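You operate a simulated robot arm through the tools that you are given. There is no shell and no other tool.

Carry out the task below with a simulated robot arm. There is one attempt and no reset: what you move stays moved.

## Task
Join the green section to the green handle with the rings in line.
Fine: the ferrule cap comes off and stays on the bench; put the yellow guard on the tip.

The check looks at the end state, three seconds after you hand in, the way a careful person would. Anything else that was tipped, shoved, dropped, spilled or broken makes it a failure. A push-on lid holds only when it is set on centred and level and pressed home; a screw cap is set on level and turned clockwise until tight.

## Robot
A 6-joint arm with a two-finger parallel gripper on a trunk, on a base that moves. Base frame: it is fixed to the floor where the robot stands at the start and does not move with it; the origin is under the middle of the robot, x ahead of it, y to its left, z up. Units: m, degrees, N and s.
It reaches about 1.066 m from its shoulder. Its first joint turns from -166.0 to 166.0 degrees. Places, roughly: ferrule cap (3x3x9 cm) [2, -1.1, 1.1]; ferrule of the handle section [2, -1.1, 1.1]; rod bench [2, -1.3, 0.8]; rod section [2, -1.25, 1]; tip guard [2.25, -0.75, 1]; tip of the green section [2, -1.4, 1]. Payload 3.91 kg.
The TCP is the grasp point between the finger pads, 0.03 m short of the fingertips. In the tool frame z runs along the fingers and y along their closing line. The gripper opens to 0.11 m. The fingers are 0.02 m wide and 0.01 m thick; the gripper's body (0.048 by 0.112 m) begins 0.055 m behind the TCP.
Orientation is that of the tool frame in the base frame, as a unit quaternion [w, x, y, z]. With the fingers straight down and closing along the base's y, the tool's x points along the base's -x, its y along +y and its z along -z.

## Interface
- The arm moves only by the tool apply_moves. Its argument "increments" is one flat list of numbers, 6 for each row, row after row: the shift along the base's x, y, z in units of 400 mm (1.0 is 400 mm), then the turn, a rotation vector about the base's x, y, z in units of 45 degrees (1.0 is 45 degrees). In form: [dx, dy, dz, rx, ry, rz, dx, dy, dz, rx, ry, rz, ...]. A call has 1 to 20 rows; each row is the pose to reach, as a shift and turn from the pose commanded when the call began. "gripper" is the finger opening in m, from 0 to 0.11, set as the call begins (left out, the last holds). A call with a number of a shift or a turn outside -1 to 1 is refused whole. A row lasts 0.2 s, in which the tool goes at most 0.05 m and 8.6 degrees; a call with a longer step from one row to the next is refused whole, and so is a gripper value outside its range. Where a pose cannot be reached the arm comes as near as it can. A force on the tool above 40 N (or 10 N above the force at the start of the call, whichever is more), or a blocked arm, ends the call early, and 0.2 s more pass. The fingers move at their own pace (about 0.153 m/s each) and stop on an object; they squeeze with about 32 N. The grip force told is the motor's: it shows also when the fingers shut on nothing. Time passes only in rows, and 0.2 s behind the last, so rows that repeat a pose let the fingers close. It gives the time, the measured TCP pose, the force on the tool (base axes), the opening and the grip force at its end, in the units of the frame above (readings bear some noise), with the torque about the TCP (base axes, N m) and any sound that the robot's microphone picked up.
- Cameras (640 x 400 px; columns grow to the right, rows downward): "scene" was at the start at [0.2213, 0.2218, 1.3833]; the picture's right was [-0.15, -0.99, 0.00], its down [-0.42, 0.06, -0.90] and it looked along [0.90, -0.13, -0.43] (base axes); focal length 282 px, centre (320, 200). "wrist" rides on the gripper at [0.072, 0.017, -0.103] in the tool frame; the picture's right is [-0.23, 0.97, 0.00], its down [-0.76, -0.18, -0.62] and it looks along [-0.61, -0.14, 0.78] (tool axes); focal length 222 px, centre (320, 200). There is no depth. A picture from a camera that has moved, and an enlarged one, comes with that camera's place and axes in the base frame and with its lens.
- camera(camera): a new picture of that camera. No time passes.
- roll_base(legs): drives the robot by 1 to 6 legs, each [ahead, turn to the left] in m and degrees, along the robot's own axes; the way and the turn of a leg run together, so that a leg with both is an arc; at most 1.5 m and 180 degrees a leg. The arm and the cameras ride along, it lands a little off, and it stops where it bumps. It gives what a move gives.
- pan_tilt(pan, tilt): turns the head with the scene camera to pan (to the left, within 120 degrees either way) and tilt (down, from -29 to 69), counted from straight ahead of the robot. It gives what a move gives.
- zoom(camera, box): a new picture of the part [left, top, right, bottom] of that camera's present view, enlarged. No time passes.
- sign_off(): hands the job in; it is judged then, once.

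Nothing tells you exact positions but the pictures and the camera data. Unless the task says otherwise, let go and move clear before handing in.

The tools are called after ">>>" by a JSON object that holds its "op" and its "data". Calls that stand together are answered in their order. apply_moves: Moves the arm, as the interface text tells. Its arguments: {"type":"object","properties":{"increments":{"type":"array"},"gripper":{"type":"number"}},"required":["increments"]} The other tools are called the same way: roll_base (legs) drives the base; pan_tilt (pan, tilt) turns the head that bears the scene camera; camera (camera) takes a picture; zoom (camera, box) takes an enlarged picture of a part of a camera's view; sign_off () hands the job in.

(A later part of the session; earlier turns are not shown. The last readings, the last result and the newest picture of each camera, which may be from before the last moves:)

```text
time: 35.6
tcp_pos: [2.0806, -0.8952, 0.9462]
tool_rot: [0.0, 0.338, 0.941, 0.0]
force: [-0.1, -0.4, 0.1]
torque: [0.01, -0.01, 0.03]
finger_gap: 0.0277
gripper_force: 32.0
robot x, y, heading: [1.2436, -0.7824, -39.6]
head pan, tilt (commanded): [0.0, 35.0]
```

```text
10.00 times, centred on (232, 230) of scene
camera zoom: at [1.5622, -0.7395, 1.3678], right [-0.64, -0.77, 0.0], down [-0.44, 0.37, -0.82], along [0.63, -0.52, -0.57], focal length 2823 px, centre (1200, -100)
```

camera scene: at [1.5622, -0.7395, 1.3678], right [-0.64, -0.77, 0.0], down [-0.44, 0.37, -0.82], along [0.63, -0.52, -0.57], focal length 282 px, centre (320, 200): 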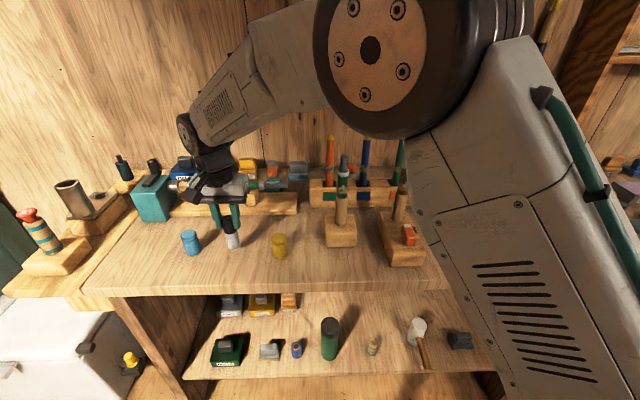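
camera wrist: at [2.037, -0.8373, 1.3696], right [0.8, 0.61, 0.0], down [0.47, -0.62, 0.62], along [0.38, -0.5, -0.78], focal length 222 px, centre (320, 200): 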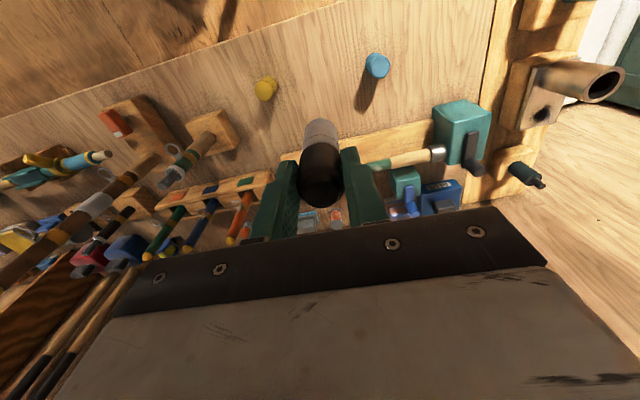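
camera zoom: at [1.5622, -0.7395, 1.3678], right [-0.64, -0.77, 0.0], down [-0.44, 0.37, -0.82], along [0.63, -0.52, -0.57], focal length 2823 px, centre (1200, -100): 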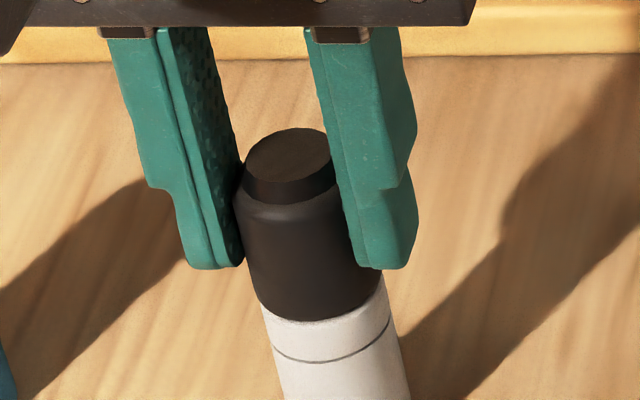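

>>> {"op": "apply_moves", "data": {"increments": [0, 0, -0.004, 0, 0, 0, 0, 0, -0.008, 0, 0, 0, 0, 0, -0.01, 0, 0, 0]}}

>>> {"op": "zoom", "data": {"camera": "scene", "box": [200, 220, 264, 260]}}

```text
time: 36.4
tcp_pos: [2.0819, -0.8952, 0.9409]
tool_rot: [-0.001, 0.338, 0.941, 0.001]
force: [0.7, 0.6, 0.2]
torque: [-0.01, 0.03, -0.01]
finger_gap: 0.0277
gripper_force: 32.3
robot x, y, heading: [1.2441, -0.7841, -39.5]
head pan, tilt (commanded): [0.0, 35.0]
```

```text
10.00 times, centred on (232, 240) of scene
camera zoom: at [1.5622, -0.7395, 1.3678], right [-0.64, -0.77, 0.0], down [-0.44, 0.37, -0.82], along [0.63, -0.52, -0.57], focal length 2823 px, centre (1200, -200)
```

zoom: 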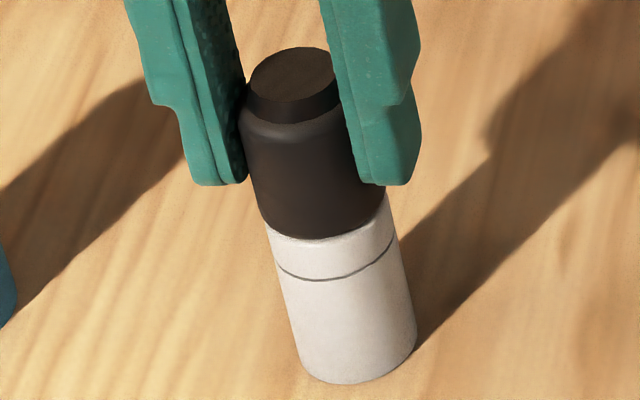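

The cap is nearly touching, since the shadow almost meets its base. I'll continue in 1 mm steps.

>>> {"op": "apply_moves", "data": {"increments": [0, 0, -0.0025, 0, 0, 0, 0, 0, -0.005, 0, 0, 0, 0, 0, -0.005, 0, 0, 0]}}

```text
time: 37.2
tcp_pos: [2.0823, -0.895, 0.9397]
tool_rot: [0.001, 0.338, 0.941, 0.0]
force: [3.8, -2.6, 11.2]
torque: [-0.21, -0.29, 0.02]
finger_gap: 0.0281
gripper_force: 31.9
robot x, y, heading: [1.2459, -0.7837, -39.7]
head pan, tilt (commanded): [0.0, 35.0]
```

The cap is in contact with the bench. I'll ease off slightly and open the fingers partway.

>>> {"op": "apply_moves", "data": {"increments": [0, 0, 0.002, 0, 0, 0, 0, 0, 0.002, 0, 0, 0]}}

>>> {"op": "apply_moves", "data": {"increments": [0, 0, 0, 0, 0, 0, 0, 0, 0, 0, 0, 0, 0, 0, 0, 0, 0, 0], "gripper": 0.06}}

>>> {"op": "zoom", "data": {"camera": "scene", "box": [184, 200, 280, 260]}}

```text
time: 37.8
tcp_pos: [2.0809, -0.8953, 0.9401]
tool_rot: [0.0, 0.338, 0.941, 0.0]
force: [4.6, -3.1, 12.1]
torque: [-0.25, -0.34, -0.03]
finger_gap: 0.0278
gripper_force: 32.3
robot x, y, heading: [1.2438, -0.7832, -39.7]
head pan, tilt (commanded): [0.0, 35.0]
```

```text
time: 38.6
tcp_pos: [2.082, -0.8948, 0.9394]
tool_rot: [0.0, 0.338, 0.941, 0.001]
force: [-1.0, -0.8, 0.5]
torque: [0.02, -0.02, -0.02]
finger_gap: 0.06
gripper_force: 0.1
robot x, y, heading: [1.2422, -0.7827, -39.8]
head pan, tilt (commanded): [0.0, 35.0]
```

```text
6.67 times, centred on (232, 230) of scene
camera zoom: at [1.5622, -0.7395, 1.3678], right [-0.64, -0.77, 0.0], down [-0.44, 0.37, -0.82], along [0.63, -0.52, -0.57], focal length 1882 px, centre (907, 0)
```

zoom: 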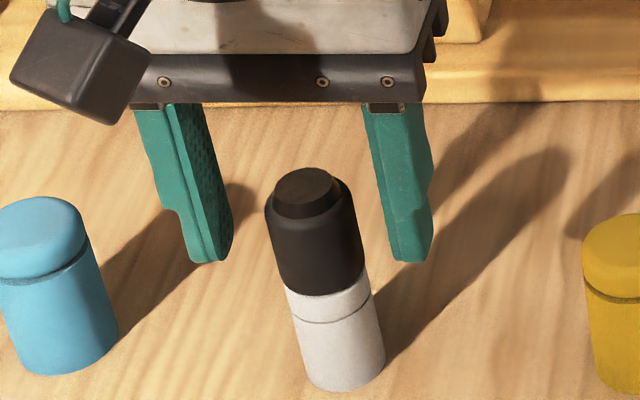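

The cap stands upright on the bench by itself. I'll rise straight up, then head toward the green section while turning the tool by +37°.

>>> {"op": "apply_moves", "data": {"increments": [0, 0, 0.05, 0, 0, 0, 0, 0, 0.12, 0, 0, 0, 0, 0, 0.23, 0, 0, 0, 0, 0, 0.34, 0, 0, 0, 0, 0, 0.45, 0, 0, 0, 0, 0, 0.56, 0, 0, 0, 0, 0, 0.67, 0, 0, 0, 0, 0, 0.78, 0, 0, 0, 0, 0, 0.89, 0, 0, 0, 0, 0, 0.98, 0, 0, 0, 0, 0, 0.98, 0, 0, 0]}}

>>> {"op": "apply_moves", "data": {"increments": [-0.02, -0.1, 0.01, 0, 0, 0.13, -0.04, -0.2, 0.02, 0, 0, 0.27, -0.06, -0.3, 0.03, 0, 0, 0.41, -0.08, -0.4, 0.04, 0, 0, 0.55, -0.1, -0.5, 0.05, 0, 0, 0.69, -0.12, -0.6, 0.06, 0, 0, 0.831, -0.14, -0.7, 0.06, 0, 0, 0.831, -0.16, -0.8, 0.06, 0, 0, 0.831, -0.16, -0.8, 0.06, 0, 0, 0.831]}}

>>> {"op": "camera", "data": {"camera": "scene"}}

>>> {"op": "camera", "data": {"camera": "wrist"}}

```text
time: 41.0
tcp_pos: [2.0839, -0.8936, 1.3277]
tool_rot: [0.0, 0.339, 0.941, 0.0]
force: [0.2, -0.4, 0.2]
torque: [-0.01, -0.04, -0.04]
finger_gap: 0.0601
gripper_force: 0.1
robot x, y, heading: [1.2469, -0.7812, -39.7]
head pan, tilt (commanded): [0.0, 35.0]
```

```text
time: 43.0
tcp_pos: [2.0165, -1.2154, 1.3537]
tool_rot: [0.0, 0.018, 1.0, -0.001]
force: [1.0, -0.7, 0.2]
torque: [0.01, 0.0, -0.02]
finger_gap: 0.0599
gripper_force: 0.2
robot x, y, heading: [1.2411, -0.7842, -39.8]
head pan, tilt (commanded): [0.0, 35.0]
```

```text
taken
camera scene: at [1.5621, -0.7396, 1.3679], right [-0.64, -0.77, 0.0], down [-0.44, 0.37, -0.82], along [0.63, -0.52, -0.57], focal length 282 px, centre (320, 200)
```

scene: 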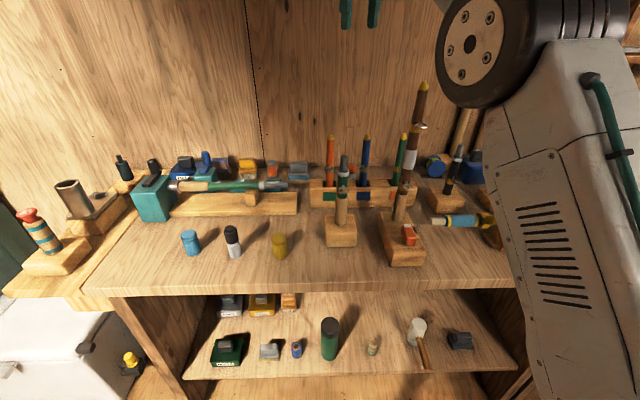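

```text
taken
camera wrist: at [1.9437, -1.1967, 1.4583], right [0.26, 0.96, 0.0], down [0.75, -0.2, 0.63], along [0.6, -0.16, -0.78], focal length 222 px, centre (320, 200)
```

wrist: 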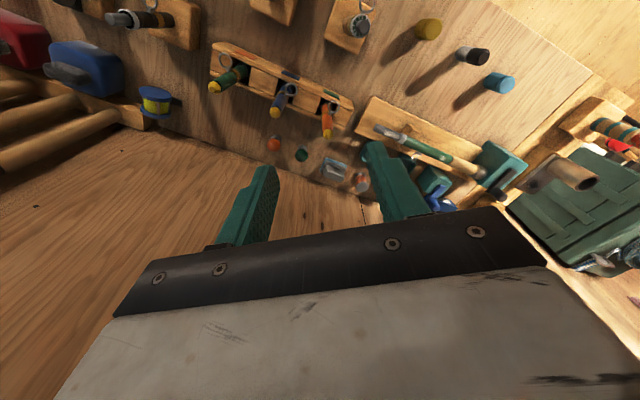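

The tool is turned and on its way. I'll zoom in on the bare handle spigot and on the green section.

>>> {"op": "zoom", "data": {"camera": "scene", "box": [318, 140, 366, 170]}}

>>> {"op": "zoom", "data": {"camera": "wrist", "box": [200, 40, 280, 110]}}

>>> {"op": "zoom", "data": {"camera": "wrist", "box": [320, 0, 400, 60]}}

```text
13.33 times, centred on (342, 155) of scene
camera zoom: at [1.5621, -0.7396, 1.3679], right [-0.64, -0.77, 0.0], down [-0.44, 0.37, -0.82], along [0.63, -0.52, -0.57], focal length 3764 px, centre (27, 800)
```

zoom: 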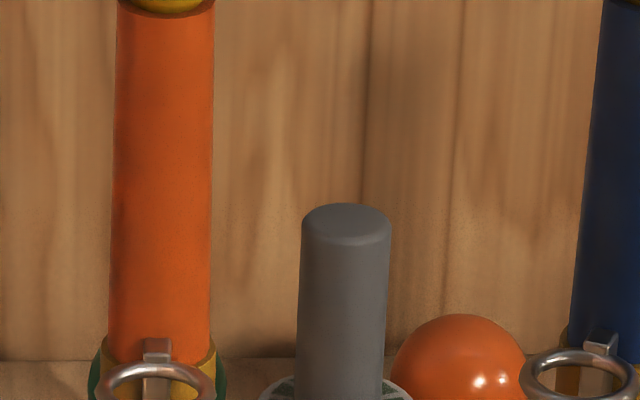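

```text
5.71 times, centred on (240, 75) of wrist
camera zoom: at [1.9437, -1.1967, 1.4583], right [0.26, 0.96, 0.0], down [0.75, -0.2, 0.63], along [0.6, -0.16, -0.78], focal length 1269 px, centre (777, 914)
```

zoom: 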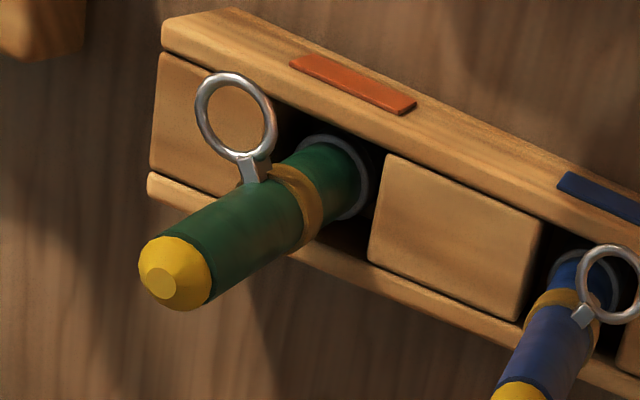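

```text
6.67 times, centred on (360, 30) of wrist
camera zoom: at [1.9437, -1.1967, 1.4583], right [0.26, 0.96, 0.0], down [0.75, -0.2, 0.63], along [0.6, -0.16, -0.78], focal length 1481 px, centre (53, 1333)
```

zoom: 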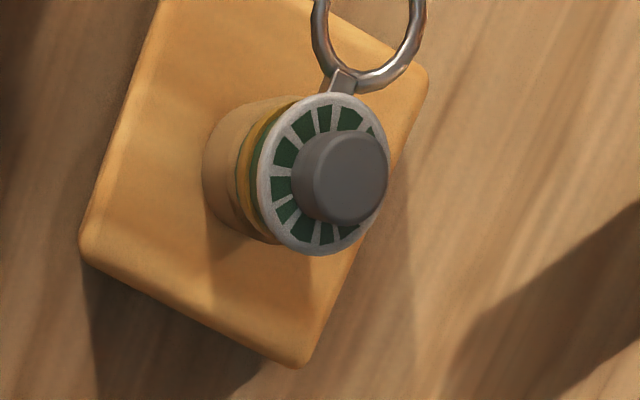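

The handle has a 1.5 cm spigot with a toothed collar, so the section slides down over it. I'll move so the wrist camera sits nearly straight above the green section and measure its axis and ring direction.

>>> {"op": "apply_moves", "data": {"increments": [0.02, -0.12, 0, 0, 0, 0, 0.04, -0.24, 0, 0, 0, 0, 0.06, -0.36, 0, 0, 0, 0, 0.0775, -0.47, 0, 0, 0, 0, 0.0775, -0.47, 0, 0, 0, 0]}}

>>> {"op": "camera", "data": {"camera": "wrist"}}

>>> {"op": "zoom", "data": {"camera": "wrist", "box": [280, 0, 360, 60]}}

```text
time: 44.2
tcp_pos: [1.9977, -1.3359, 1.3137]
tool_rot: [0.001, 0.019, 1.0, -0.001]
force: [0.1, -0.8, -0.1]
torque: [0.01, 0.0, 0.0]
finger_gap: 0.0597
gripper_force: 0.1
out of reach, approached as far as the arm can: row 1, 2, 3, 4, 5
robot x, y, heading: [1.2471, -0.7794, -39.8]
head pan, tilt (commanded): [0.0, 35.0]
```

```text
taken
camera wrist: at [1.9246, -1.3162, 1.4173], right [0.26, 0.96, 0.0], down [0.75, -0.2, 0.63], along [0.6, -0.17, -0.78], focal length 222 px, centre (320, 200)
```

wrist: 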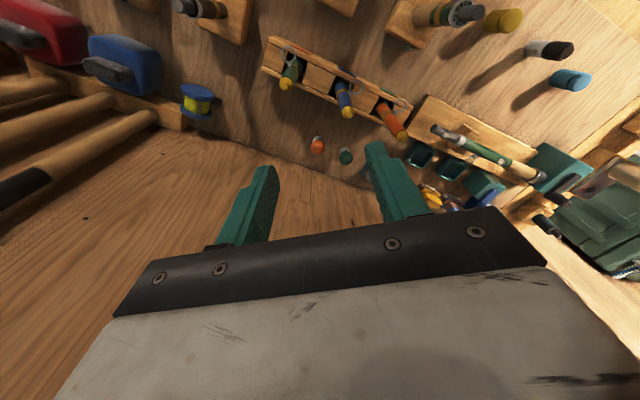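

```text
6.67 times, centred on (320, 30) of wrist
camera zoom: at [1.9246, -1.3162, 1.4173], right [0.26, 0.96, 0.0], down [0.75, -0.2, 0.63], along [0.6, -0.17, -0.78], focal length 1481 px, centre (320, 1333)
```

zoom: 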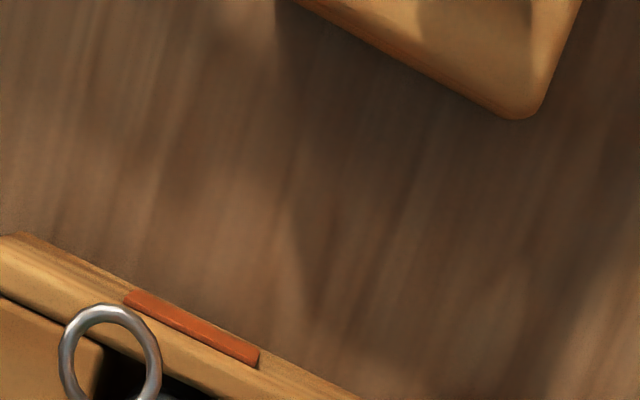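

The arm ran out of reach for that viewing spot, but the section itself is within reach at lower heights. I'll zoom on the section from here.

>>> {"op": "zoom", "data": {"camera": "wrist", "box": [256, 36, 336, 96]}}

>>> {"op": "zoom", "data": {"camera": "wrist", "box": [310, 60, 420, 145]}}

```text
6.67 times, centred on (296, 66) of wrist
camera zoom: at [1.9246, -1.3162, 1.4173], right [0.26, 0.96, 0.0], down [0.75, -0.2, 0.63], along [0.6, -0.17, -0.78], focal length 1481 px, centre (480, 1093)
```

zoom: 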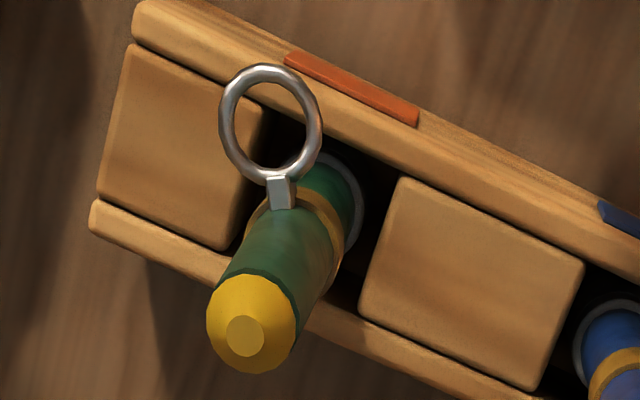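

```text
4.71 times, centred on (365, 102) of wrist
camera zoom: at [1.9246, -1.3162, 1.4173], right [0.26, 0.96, 0.0], down [0.75, -0.2, 0.63], along [0.6, -0.17, -0.78], focal length 1045 px, centre (108, 659)
```

zoom: 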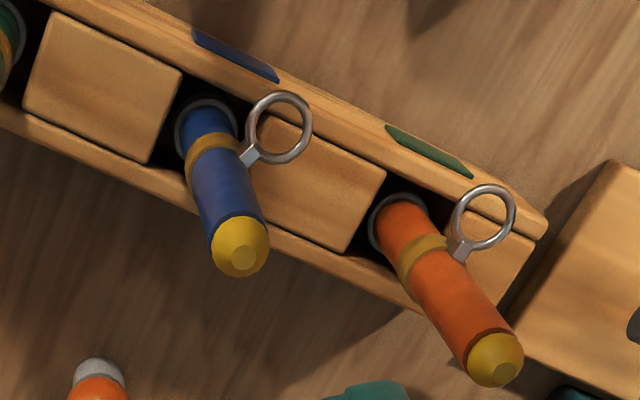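

With the tool straight down at the section, my forearm might pass low over the tall brown rod. I'll look at the arm's geometry before going there.

>>> {"op": "pan_tilt", "data": {"pan": -10, "tilt": 0}}

>>> {"op": "camera", "data": {"camera": "scene"}}

```text
time: 45.2
tcp_pos: [1.9976, -1.3346, 1.3142]
tool_rot: [0.001, 0.017, 1.0, -0.001]
force: [-0.3, -0.2, 0.4]
torque: [0.02, 0.01, -0.01]
finger_gap: 0.0601
gripper_force: 0.0
robot x, y, heading: [1.2444, -0.7844, -39.6]
head pan, tilt (commanded): [-10.0, 0.0]
```

```text
taken
camera scene: at [1.5527, -0.752, 1.4239], right [-0.76, -0.65, 0.0], down [0.0, 0.0, -1.0], along [0.65, -0.76, 0.0], focal length 282 px, centre (320, 200)
```

scene: 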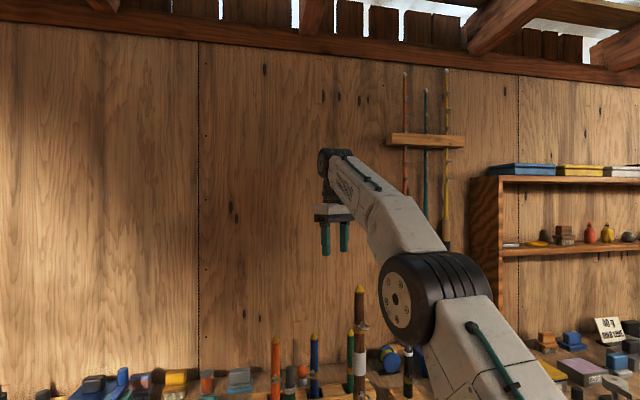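

The forearm would come within about 1 cm of the tall brown rod with the tool straight down. I'll back off toward the handle and use a sideways-tilted grasp instead, with the wrist leaning right and the fingers closing fore and aft.

>>> {"op": "apply_moves", "data": {"increments": [-0.025, 0.1, 0, 0, 0, 0, -0.05, 0.2, 0, 0, 0, 0, -0.075, 0.3, 0, 0, 0, 0, -0.1, 0.4, 0, 0, 0, 0, -0.125, 0.5, 0, 0, 0, 0, -0.125, 0.5, 0, 0, 0, 0]}}

>>> {"op": "pan_tilt", "data": {"pan": 0, "tilt": 35}}

```text
time: 46.6
tcp_pos: [1.9446, -1.1372, 1.309]
tool_rot: [0.0, 0.018, 1.0, 0.0]
force: [0.4, -0.3, -0.5]
torque: [0.02, -0.01, 0.01]
finger_gap: 0.0603
gripper_force: 0.0
robot x, y, heading: [1.2411, -0.7799, -39.7]
head pan, tilt (commanded): [-10.0, 0.0]
```

```text
time: 47.6
tcp_pos: [1.9448, -1.1371, 1.3094]
tool_rot: [0.0, 0.017, 1.0, 0.0]
force: [-0.3, 0.6, 0.0]
torque: [0.01, 0.0, 0.02]
finger_gap: 0.0597
gripper_force: 0.1
robot x, y, heading: [1.2437, -0.7809, -39.6]
head pan, tilt (commanded): [0.0, 35.0]
```

The commanded pose follows the actual one, good. Now I'll turn the tool about the vertical by -127° in stages so the fingers close fore and aft.

>>> {"op": "apply_moves", "data": {"increments": [0, 0, 0.02, 0, 0, -0.188, 0, 0, 0.04, 0, 0, -0.376, 0, 0, 0.06, 0, 0, -0.564, 0, 0, 0.08, 0, 0, -0.752, 0, 0, 0.08, 0, 0, -0.943, 0, 0, 0.08, 0, 0, -0.943]}}

>>> {"op": "apply_moves", "data": {"increments": [0, 0, 0, 0, 0, -0.188, 0, 0, 0, 0, 0, -0.376, 0, 0, 0, 0, 0, -0.564, 0, 0, 0, 0, 0, -0.752, 0, 0, 0, 0, 0, -0.943, 0, 0, 0, 0, 0, -0.943]}}

>>> {"op": "apply_moves", "data": {"increments": [0, 0, 0, 0, 0, -0.188, 0, 0, 0, 0, 0, -0.376, 0, 0, 0, 0, 0, -0.564, 0, 0, 0, 0, 0, -0.752, 0, 0, 0, 0, 0, -0.943, 0, 0, 0, 0, 0, -0.943]}}

>>> {"op": "camera", "data": {"camera": "wrist"}}

```text
time: 49.0
tcp_pos: [1.9449, -1.1402, 1.3381]
tool_rot: [0.001, 0.38, 0.925, 0.0]
force: [-1.0, 0.1, -0.1]
torque: [-0.03, 0.0, 0.0]
finger_gap: 0.06
gripper_force: 0.0
robot x, y, heading: [1.2434, -0.7817, -39.4]
head pan, tilt (commanded): [0.0, 35.0]
```

```text
time: 50.5
tcp_pos: [1.9438, -1.1406, 1.3389]
tool_rot: [-0.001, 0.689, 0.725, 0.0]
force: [-0.3, -0.1, 0.5]
torque: [0.0, 0.0, 0.0]
finger_gap: 0.0601
gripper_force: 0.0
robot x, y, heading: [1.2444, -0.7804, -39.5]
head pan, tilt (commanded): [0.0, 35.0]
```

```text
time: 51.9
tcp_pos: [1.9441, -1.1397, 1.3387]
tool_rot: [0.0, 0.905, 0.426, -0.001]
force: [0.6, 0.2, -0.1]
torque: [0.01, 0.0, -0.01]
finger_gap: 0.06
gripper_force: 0.1
robot x, y, heading: [1.2465, -0.7796, -39.7]
head pan, tilt (commanded): [0.0, 35.0]
```

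```text
taken
camera wrist: at [2.0034, -1.0956, 1.4432], right [0.61, -0.79, 0.0], down [-0.62, -0.47, 0.62], along [-0.5, -0.38, -0.78], focal length 222 px, centre (320, 200)
```

wrist: 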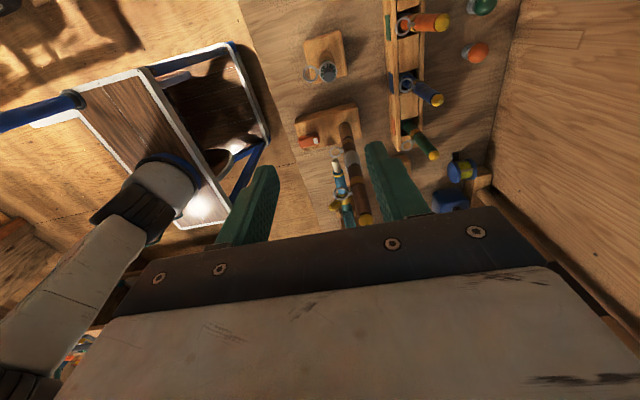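

The turn worked. The wrist camera now looks to the right across the rack, so I'll measure the green section from this direction too.

>>> {"op": "zoom", "data": {"camera": "wrist", "box": [385, 60, 481, 170]}}

>>> {"op": "zoom", "data": {"camera": "wrist", "box": [290, 25, 370, 95]}}

```text
3.64 times, centred on (433, 115) of wrist
camera zoom: at [2.0034, -1.0956, 1.4432], right [0.61, -0.79, 0.0], down [-0.62, -0.47, 0.62], along [-0.5, -0.38, -0.78], focal length 808 px, centre (-91, 509)
```

zoom: 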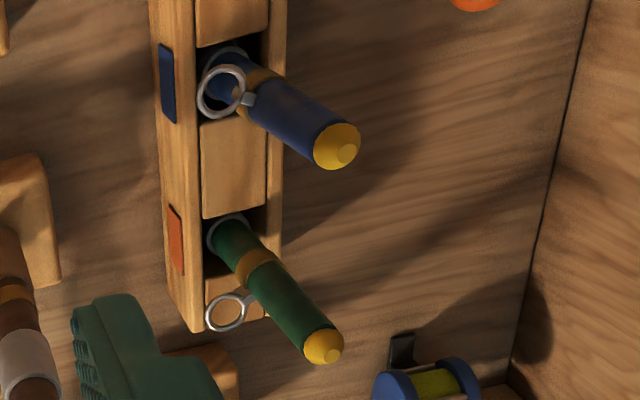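

```text
5.71 times, centred on (330, 60) of wrist
camera zoom: at [2.0034, -1.0956, 1.4432], right [0.61, -0.79, 0.0], down [-0.62, -0.47, 0.62], along [-0.5, -0.38, -0.78], focal length 1269 px, centre (263, 1000)
```

zoom: 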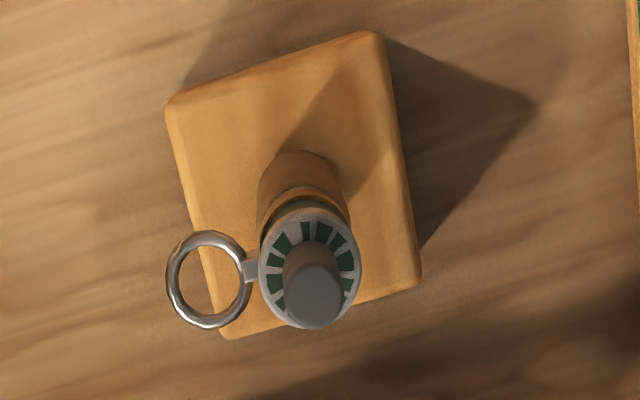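

I've measured the section's tip at about (1.980, -1.382, 1.077) and its ring at about 163°, with the handle's ring at about 142°. Next I'll tilt the tool 20° so the wrist leans right, away from the brown rod.

>>> {"op": "apply_moves", "data": {"increments": [0, 0, 0, 0.1141, -0.0944, 0, 0, 0, 0, 0.2282, -0.1888, 0, 0, 0, 0, 0.3424, -0.2833, 0, 0, 0, 0, 0.3424, -0.2833, 0]}}

>>> {"op": "camera", "data": {"camera": "scene"}}

```text
time: 52.9
tcp_pos: [1.9445, -1.14, 1.3391]
tool_rot: [-0.074, 0.89, 0.421, 0.158]
force: [0.1, 0.0, 0.5]
torque: [0.04, -0.02, 0.0]
finger_gap: 0.0599
gripper_force: 0.1
robot x, y, heading: [1.2426, -0.7832, -39.6]
head pan, tilt (commanded): [0.0, 35.0]
```

```text
taken
camera scene: at [1.5622, -0.7396, 1.3678], right [-0.64, -0.77, 0.0], down [-0.44, 0.37, -0.82], along [0.63, -0.52, -0.57], focal length 282 px, centre (320, 200)
```

scene: 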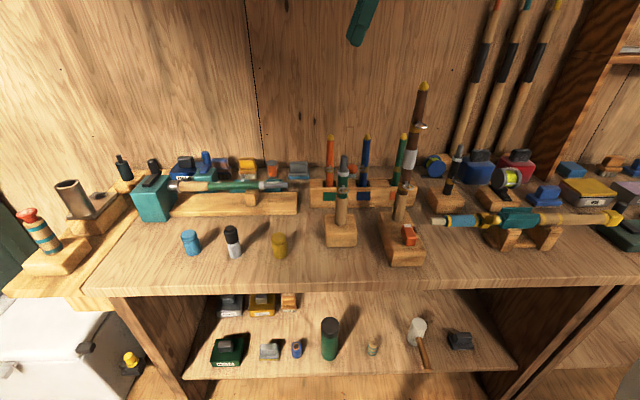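

The tilt is right. I'll move around the back of the brown rod to a point above the green section.

>>> {"op": "apply_moves", "data": {"increments": [0.0732, -0.0606, -0.03, 0, 0, 0, 0.1464, -0.1212, -0.06, 0, 0, 0, 0.2196, -0.1817, -0.09, 0, 0, 0, 0.2928, -0.2423, -0.1225, 0, 0, 0, 0.242, -0.333, -0.1475, 0, 0, 0, 0.191, -0.424, -0.1725, 0, 0, 0, 0.14, -0.515, -0.1975, 0, 0, 0, 0.0893, -0.606, -0.2225, 0, 0, 0, 0.0893, -0.606, -0.2225, 0, 0, 0]}}

>>> {"op": "camera", "data": {"camera": "scene"}}

>>> {"op": "camera", "data": {"camera": "wrist"}}

```text
time: 54.9
tcp_pos: [1.9812, -1.3853, 1.2479]
tool_rot: [-0.073, 0.89, 0.421, 0.157]
force: [-0.3, -0.4, 0.3]
torque: [0.0, -0.04, -0.03]
finger_gap: 0.0599
gripper_force: 0.0
robot x, y, heading: [1.2449, -0.7847, -39.6]
head pan, tilt (commanded): [0.0, 35.0]
```

```text
taken
camera scene: at [1.5621, -0.7396, 1.3679], right [-0.64, -0.77, 0.0], down [-0.44, 0.37, -0.82], along [0.63, -0.52, -0.57], focal length 282 px, centre (320, 200)
```

scene: 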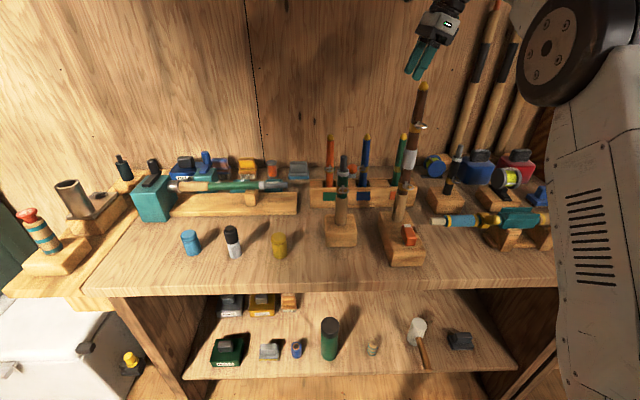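

```text
taken
camera wrist: at [2.0138, -1.3711, 1.3708], right [0.62, -0.78, -0.08], down [-0.73, -0.6, 0.32], along [-0.3, -0.14, -0.94], focal length 222 px, centre (320, 200)
```

wrist: 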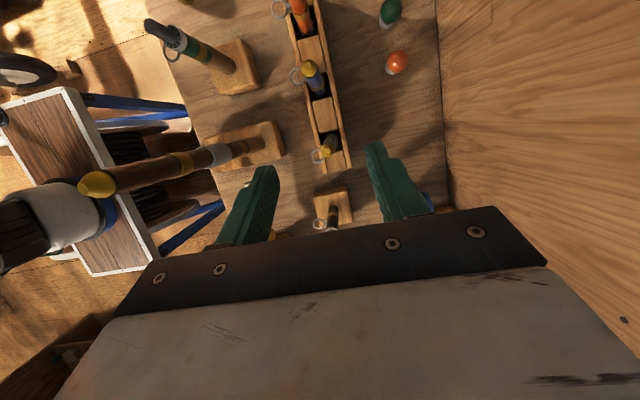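

I'm above the section, and the brown rod is well outside the left finger. I'll zoom to refine the position.

>>> {"op": "zoom", "data": {"camera": "wrist", "box": [290, 115, 370, 175]}}

>>> {"op": "zoom", "data": {"camera": "scene", "box": [370, 20, 466, 150]}}

```text
6.67 times, centred on (330, 145) of wrist
camera zoom: at [2.0138, -1.3711, 1.3708], right [0.62, -0.78, -0.08], down [-0.73, -0.6, 0.32], along [-0.3, -0.14, -0.94], focal length 1481 px, centre (253, 567)
```

zoom: 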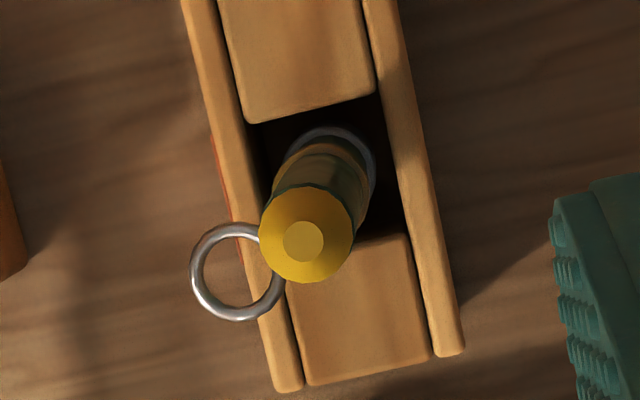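

```text
3.08 times, centred on (418, 85) of scene
camera zoom: at [1.5621, -0.7396, 1.3679], right [-0.64, -0.77, 0.0], down [-0.44, 0.37, -0.82], along [0.63, -0.52, -0.57], focal length 869 px, centre (18, 554)
```

zoom: 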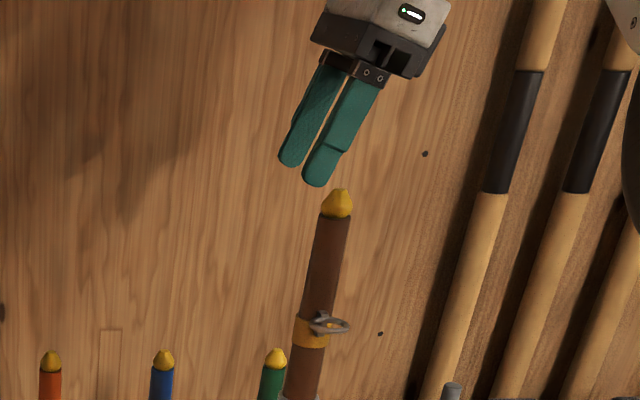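

The wrist view looks almost straight down on the green section, and I'm within 3 mm. I'll correct that and lower to just above the tip.

>>> {"op": "apply_moves", "data": {"increments": [-0.0028, 0.0063, -0.1, 0, 0, 0, -0.0028, 0.0063, -0.2, 0, 0, 0, -0.0028, 0.0063, -0.31, 0, 0, 0, -0.0028, 0.0063, -0.31, 0, 0, 0]}}

>>> {"op": "camera", "data": {"camera": "wrist"}}

>>> {"op": "camera", "data": {"camera": "scene"}}

>>> {"op": "zoom", "data": {"camera": "scene", "box": [370, 70, 466, 160]}}

```text
time: 55.9
tcp_pos: [1.9786, -1.3798, 1.1234]
tool_rot: [-0.073, 0.89, 0.421, 0.156]
force: [0.3, -0.1, 0.6]
torque: [-0.01, -0.03, -0.02]
finger_gap: 0.06
gripper_force: 0.0
robot x, y, heading: [1.2399, -0.7831, -39.6]
head pan, tilt (commanded): [0.0, 35.0]
```

```text
taken
camera wrist: at [2.0125, -1.3655, 1.2467], right [0.62, -0.78, -0.08], down [-0.73, -0.6, 0.32], along [-0.3, -0.14, -0.94], focal length 222 px, centre (320, 200)
```

wrist: 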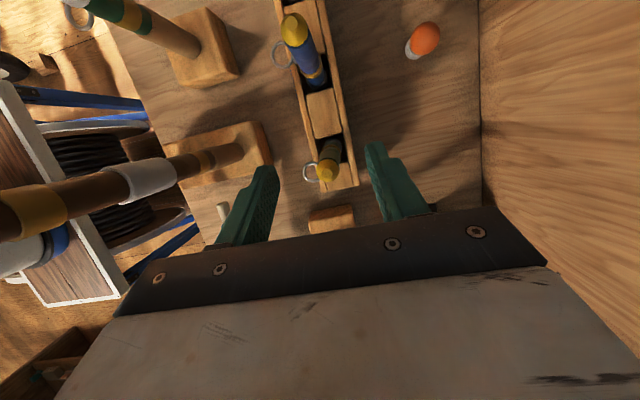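

```text
taken
camera scene: at [1.5621, -0.7396, 1.3679], right [-0.64, -0.77, 0.0], down [-0.44, 0.37, -0.82], along [0.63, -0.52, -0.57], focal length 282 px, centre (320, 200)
```

scene: 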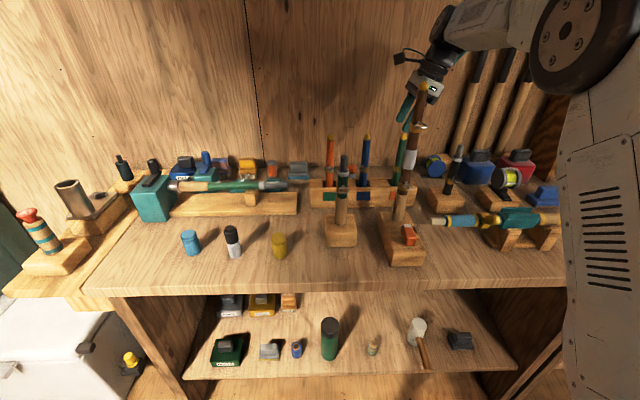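

```text
4.44 times, centred on (418, 115) of scene
camera zoom: at [1.5621, -0.7396, 1.3679], right [-0.64, -0.77, 0.0], down [-0.44, 0.37, -0.82], along [0.63, -0.52, -0.57], focal length 1255 px, centre (-116, 578)
```

zoom: 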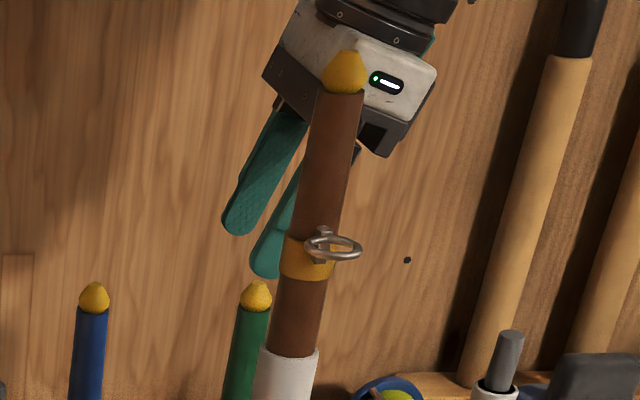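

>>> {"op": "zoom", "data": {"camera": "wrist", "box": [240, 110, 400, 230]}}

```text
3.33 times, centred on (320, 170) of wrist
camera zoom: at [2.0125, -1.3655, 1.2467], right [0.62, -0.78, -0.08], down [-0.73, -0.6, 0.32], along [-0.3, -0.14, -0.94], focal length 740 px, centre (320, 300)
```

zoom: 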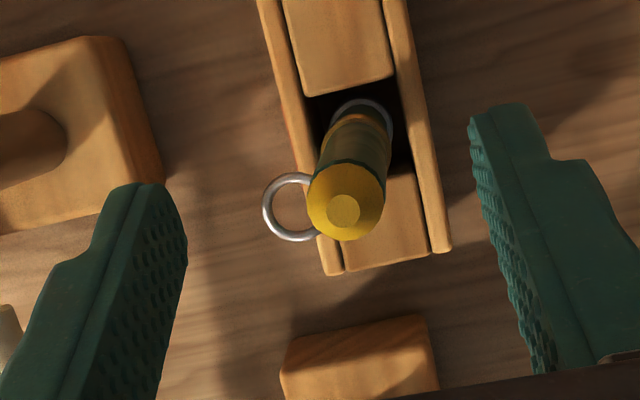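

I'm centred within 3 mm. I'll apply the small correction, lower to the grip height and look again.

>>> {"op": "apply_moves", "data": {"increments": [-0.0005, -0.0078, -0.06, 0, 0, 0, -0.0005, -0.0078, -0.12, 0, 0, 0, -0.0005, -0.0078, -0.186, 0, 0, 0, -0.0005, -0.0078, -0.186, 0, 0, 0]}}

>>> {"op": "camera", "data": {"camera": "wrist"}}

>>> {"op": "zoom", "data": {"camera": "scene", "box": [370, 60, 498, 180]}}

```text
time: 56.9
tcp_pos: [1.9774, -1.3828, 1.0551]
tool_rot: [-0.073, 0.891, 0.42, 0.158]
force: [0.4, -0.1, 0.1]
torque: [0.04, -0.01, 0.0]
finger_gap: 0.0598
gripper_force: 0.0
robot x, y, heading: [1.2429, -0.7815, -39.6]
head pan, tilt (commanded): [0.0, 35.0]
```

```text
taken
camera wrist: at [2.0106, -1.3686, 1.1766], right [0.62, -0.78, -0.08], down [-0.73, -0.6, 0.32], along [-0.3, -0.14, -0.94], focal length 222 px, centre (320, 200)
```

wrist: 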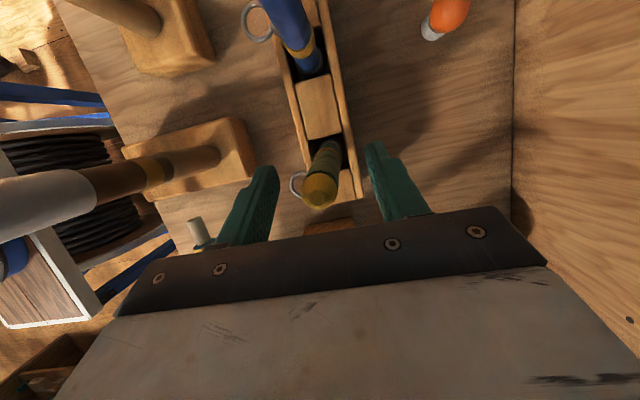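

```text
3.33 times, centred on (434, 120) of scene
camera zoom: at [1.5621, -0.7396, 1.3679], right [-0.64, -0.77, 0.0], down [-0.44, 0.37, -0.82], along [0.63, -0.52, -0.57], focal length 941 px, centre (-60, 467)
```

zoom: 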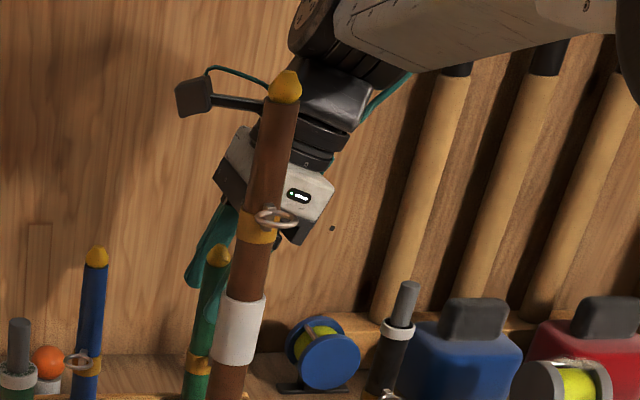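

The section sits between the fingers. I'll close on it.

>>> {"op": "apply_moves", "data": {"increments": [0.003, 0, 0, 0, 0, 0, 0.003, 0, 0, 0, 0, 0, 0.003, 0, 0, 0, 0, 0], "gripper": 0.0}}

>>> {"op": "camera", "data": {"camera": "wrist"}}

>>> {"op": "zoom", "data": {"camera": "scene", "box": [370, 100, 450, 180]}}

```text
time: 57.6
tcp_pos: [1.9804, -1.3828, 1.0537]
tool_rot: [-0.073, 0.891, 0.42, 0.157]
force: [-0.6, 0.5, 1.9]
torque: [0.05, 0.08, 0.0]
finger_gap: 0.0191
gripper_force: 32.1
robot x, y, heading: [1.2434, -0.7849, -39.8]
head pan, tilt (commanded): [0.0, 35.0]
```

```text
taken
camera wrist: at [2.0127, -1.369, 1.1766], right [0.62, -0.78, -0.08], down [-0.73, -0.6, 0.32], along [-0.3, -0.14, -0.94], focal length 222 px, centre (320, 200)
```

wrist: 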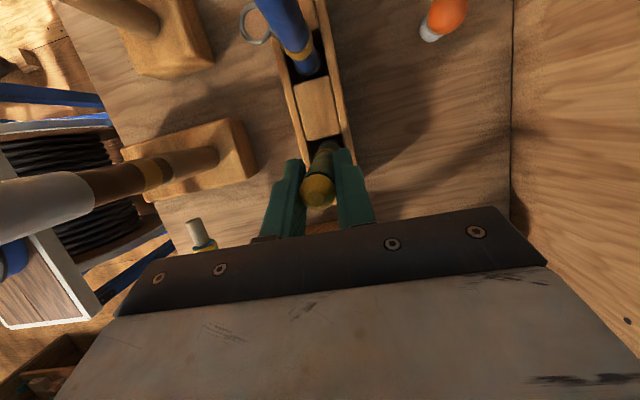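

```text
5.00 times, centred on (410, 140) of scene
camera zoom: at [1.5621, -0.7396, 1.3679], right [-0.64, -0.77, 0.0], down [-0.44, 0.37, -0.82], along [0.63, -0.52, -0.57], focal length 1412 px, centre (-130, 500)
```

zoom: 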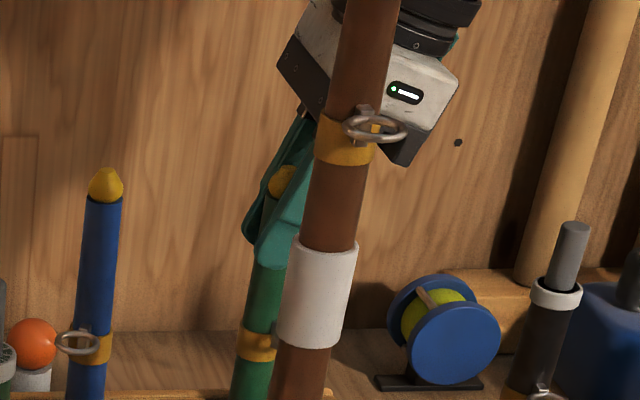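

I have the section, with a 19 mm gap and low forces. I'll lift it a little and check the forces.

>>> {"op": "apply_moves", "data": {"increments": [0, 0, 0.012, 0, 0, 0, 0, 0, 0.025, 0, 0, 0, 0, 0, 0.05, 0, 0, 0]}}

>>> {"op": "zoom", "data": {"camera": "scene", "box": [370, 100, 450, 200]}}

```text
time: 58.5
tcp_pos: [1.9799, -1.3824, 1.073]
tool_rot: [-0.074, 0.89, 0.421, 0.157]
force: [-0.3, -0.2, -1.8]
torque: [-0.01, 0.02, 0.0]
finger_gap: 0.019
gripper_force: 32.2
robot x, y, heading: [1.2451, -0.7791, -39.4]
head pan, tilt (commanded): [0.0, 35.0]
```

```text
4.00 times, centred on (410, 150) of scene
camera zoom: at [1.5622, -0.7397, 1.3678], right [-0.64, -0.77, 0.0], down [-0.44, 0.37, -0.82], along [0.63, -0.52, -0.57], focal length 1129 px, centre (-40, 400)
```

zoom: 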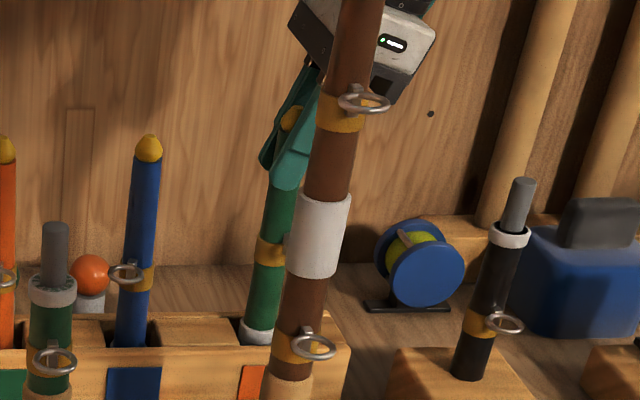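

It lifts cleanly, and the white ferrule at its lower end is showing. I'll lift to full height.

>>> {"op": "apply_moves", "data": {"increments": [0, 0, 0.05, 0, 0, 0, 0, 0, 0.12, 0, 0, 0, 0, 0, 0.22, 0, 0, 0, 0, 0, 0.32, 0, 0, 0, 0, 0, 0.42, 0, 0, 0, 0, 0, 0.495, 0, 0, 0, 0, 0, 0.495, 0, 0, 0]}}

>>> {"op": "camera", "data": {"camera": "scene"}}

>>> {"op": "zoom", "data": {"camera": "scene", "box": [370, 0, 466, 130]}}

```text
time: 60.0
tcp_pos: [1.9773, -1.384, 1.2708]
tool_rot: [-0.074, 0.891, 0.42, 0.157]
force: [-0.3, -0.4, 0.1]
torque: [0.02, -0.01, 0.01]
finger_gap: 0.0194
gripper_force: 32.0
robot x, y, heading: [1.2446, -0.7831, -39.9]
head pan, tilt (commanded): [0.0, 35.0]
```

```text
taken
camera scene: at [1.5622, -0.7397, 1.3678], right [-0.64, -0.77, 0.0], down [-0.44, 0.37, -0.82], along [0.63, -0.52, -0.57], focal length 282 px, centre (320, 200)
```

scene: 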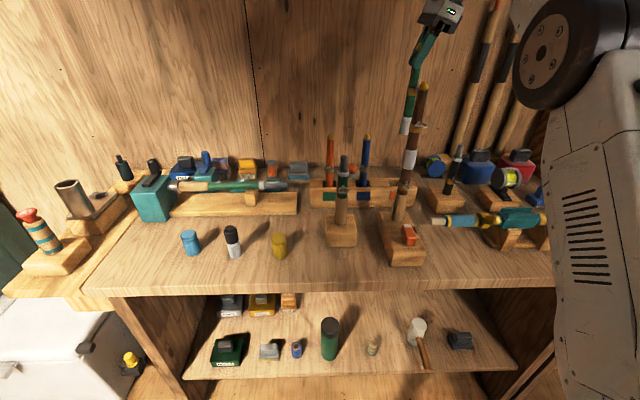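

```text
3.08 times, centred on (418, 65) of scene
camera zoom: at [1.5622, -0.7397, 1.3678], right [-0.64, -0.77, 0.0], down [-0.44, 0.37, -0.82], along [0.63, -0.52, -0.57], focal length 869 px, centre (18, 615)
```

zoom: 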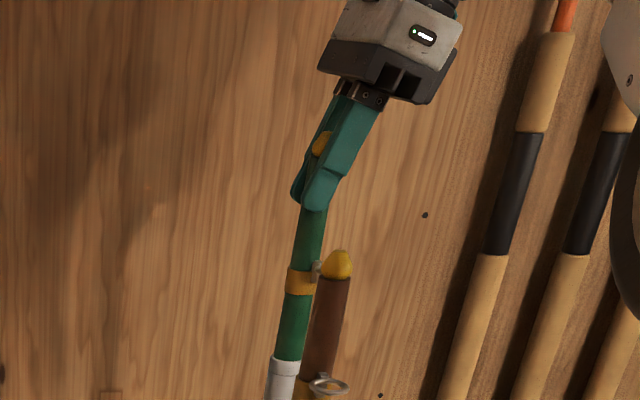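

The section hangs vertically, with its lower end at about z 1.075, so it needs to go slightly higher. I'll move a little toward me and up.

>>> {"op": "apply_moves", "data": {"increments": [-0.029, 0.024, 0.045, 0, 0, 0, -0.058, 0.048, 0.09, 0, 0, 0, -0.058, 0.048, 0.09, 0, 0, 0]}}

>>> {"op": "zoom", "data": {"camera": "scene", "box": [370, 0, 466, 130]}}

```text
time: 60.9
tcp_pos: [1.9549, -1.3659, 1.3076]
tool_rot: [-0.074, 0.89, 0.421, 0.158]
force: [0.4, -0.7, -0.8]
torque: [-0.01, -0.01, 0.0]
finger_gap: 0.019
gripper_force: 31.8
robot x, y, heading: [1.2428, -0.7839, -39.4]
head pan, tilt (commanded): [0.0, 35.0]
```

```text
3.08 times, centred on (418, 65) of scene
camera zoom: at [1.5622, -0.7397, 1.3678], right [-0.64, -0.77, 0.0], down [-0.44, 0.37, -0.82], along [0.63, -0.52, -0.57], focal length 869 px, centre (18, 615)
```

zoom: 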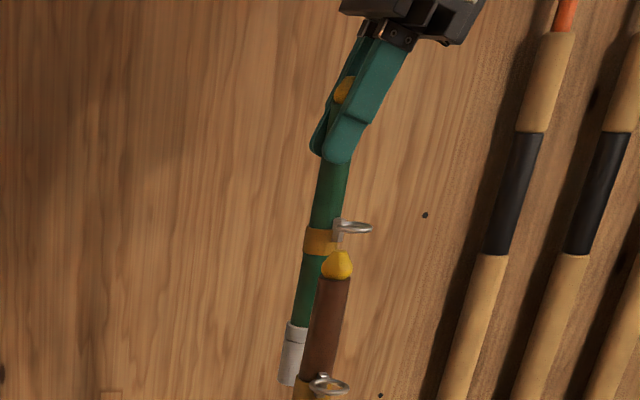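

The lower end now clears everything, at about z 1.11. I'll carry it around behind the brown rod to above the handle.

>>> {"op": "apply_moves", "data": {"increments": [0.051, 0.0877, 0, 0, 0, 0, 0.102, 0.1753, 0, 0, 0, 0, 0.1528, 0.263, 0, 0, 0, 0, 0.11, 0.362, 0, 0, 0, 0, 0.067, 0.461, 0, 0, 0, 0, 0.0235, 0.5603, 0, 0, 0, 0, 0.0235, 0.5603, 0, 0, 0, 0]}}

>>> {"op": "camera", "data": {"camera": "scene"}}

>>> {"op": "zoom", "data": {"camera": "scene", "box": [300, 60, 396, 160]}}

>>> {"op": "camera", "data": {"camera": "wrist"}}

```text
time: 62.5
tcp_pos: [1.9658, -1.1396, 1.3062]
tool_rot: [-0.074, 0.891, 0.42, 0.158]
force: [-0.1, 0.1, -0.3]
torque: [0.04, 0.01, 0.02]
finger_gap: 0.0193
gripper_force: 32.1
robot x, y, heading: [1.2427, -0.7817, -39.6]
head pan, tilt (commanded): [0.0, 35.0]
```

```text
taken
camera scene: at [1.5622, -0.7397, 1.3678], right [-0.64, -0.77, 0.0], down [-0.44, 0.37, -0.82], along [0.63, -0.52, -0.57], focal length 282 px, centre (320, 200)
```

scene: 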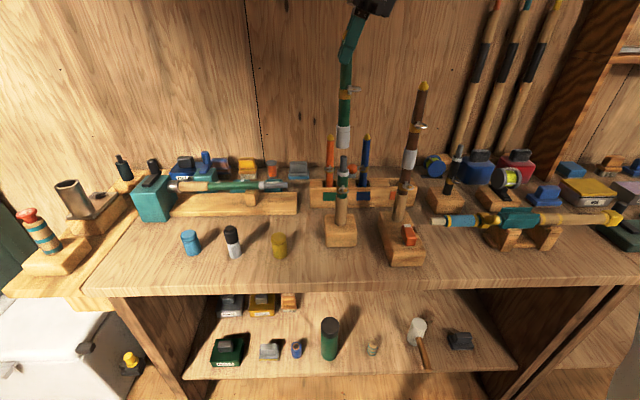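

```text
4.00 times, centred on (348, 110) of scene
camera zoom: at [1.5622, -0.7397, 1.3678], right [-0.64, -0.77, 0.0], down [-0.44, 0.37, -0.82], along [0.63, -0.52, -0.57], focal length 1129 px, centre (208, 560)
```

zoom: 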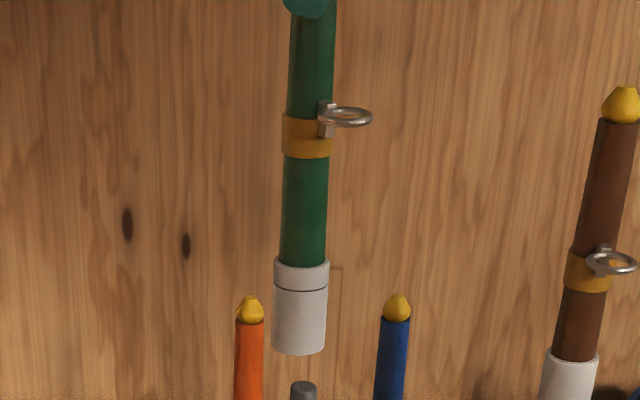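

```text
taken
camera wrist: at [1.9986, -1.1245, 1.4296], right [0.62, -0.78, -0.08], down [-0.73, -0.6, 0.32], along [-0.3, -0.14, -0.94], focal length 222 px, centre (320, 200)
```

wrist: 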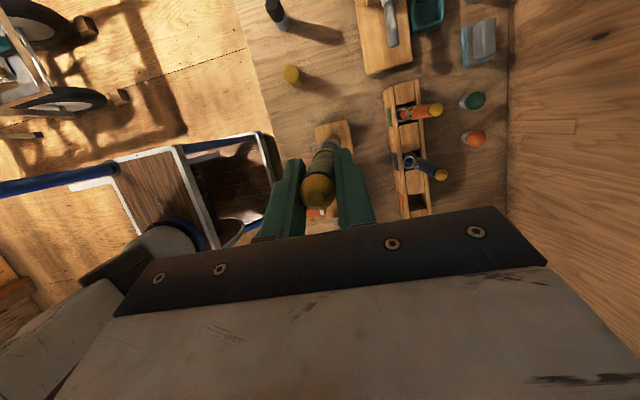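

The section hangs right above the spigot with its ring turned about 29° too far. I'll rotate the tool by -29° about the vertical.

>>> {"op": "apply_moves", "data": {"increments": [0, 0, 0, 0, 0, -0.161, 0, 0, 0, 0, 0, -0.322, 0, 0, 0, 0, 0, -0.483, 0, 0, 0, 0, 0, -0.644, 0, 0, 0, 0, 0, -0.644]}}

>>> {"op": "zoom", "data": {"camera": "scene", "box": [310, 70, 374, 110]}}

>>> {"op": "zoom", "data": {"camera": "scene", "box": [310, 120, 374, 160]}}

>>> {"op": "zoom", "data": {"camera": "scene", "box": [310, 170, 374, 210]}}

```text
time: 63.6
tcp_pos: [1.9667, -1.1404, 1.305]
tool_rot: [-0.031, 0.967, 0.184, 0.171]
force: [0.0, 0.1, -0.8]
torque: [-0.02, 0.01, -0.02]
finger_gap: 0.0191
gripper_force: 32.4
robot x, y, heading: [1.2415, -0.7802, -40.0]
head pan, tilt (commanded): [0.0, 35.0]
```

```text
10.00 times, centred on (342, 90) of scene
camera zoom: at [1.5622, -0.7396, 1.3678], right [-0.64, -0.77, 0.0], down [-0.44, 0.37, -0.82], along [0.63, -0.52, -0.57], focal length 2823 px, centre (100, 1300)
```

zoom: 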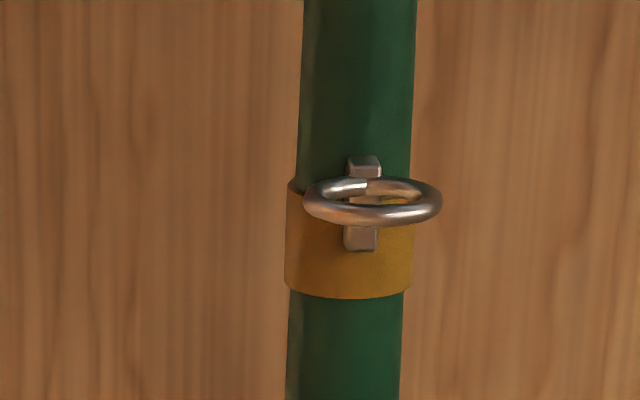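

```text
10.00 times, centred on (342, 140) of scene
camera zoom: at [1.5622, -0.7396, 1.3678], right [-0.64, -0.77, 0.0], down [-0.44, 0.37, -0.82], along [0.63, -0.52, -0.57], focal length 2823 px, centre (100, 800)
```

zoom: 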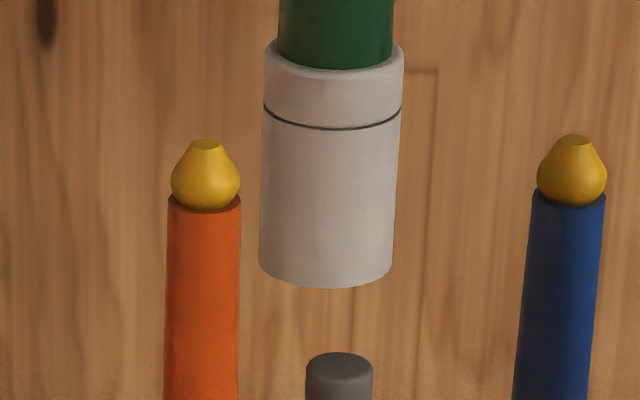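

```text
10.00 times, centred on (342, 190) of scene
camera zoom: at [1.5622, -0.7396, 1.3678], right [-0.64, -0.77, 0.0], down [-0.44, 0.37, -0.82], along [0.63, -0.52, -0.57], focal length 2823 px, centre (100, 300)
```

zoom: 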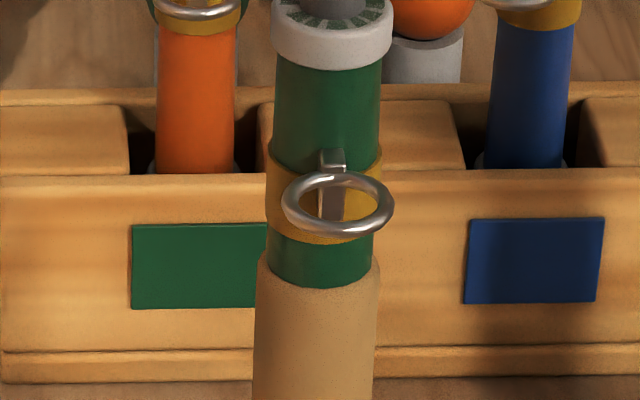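

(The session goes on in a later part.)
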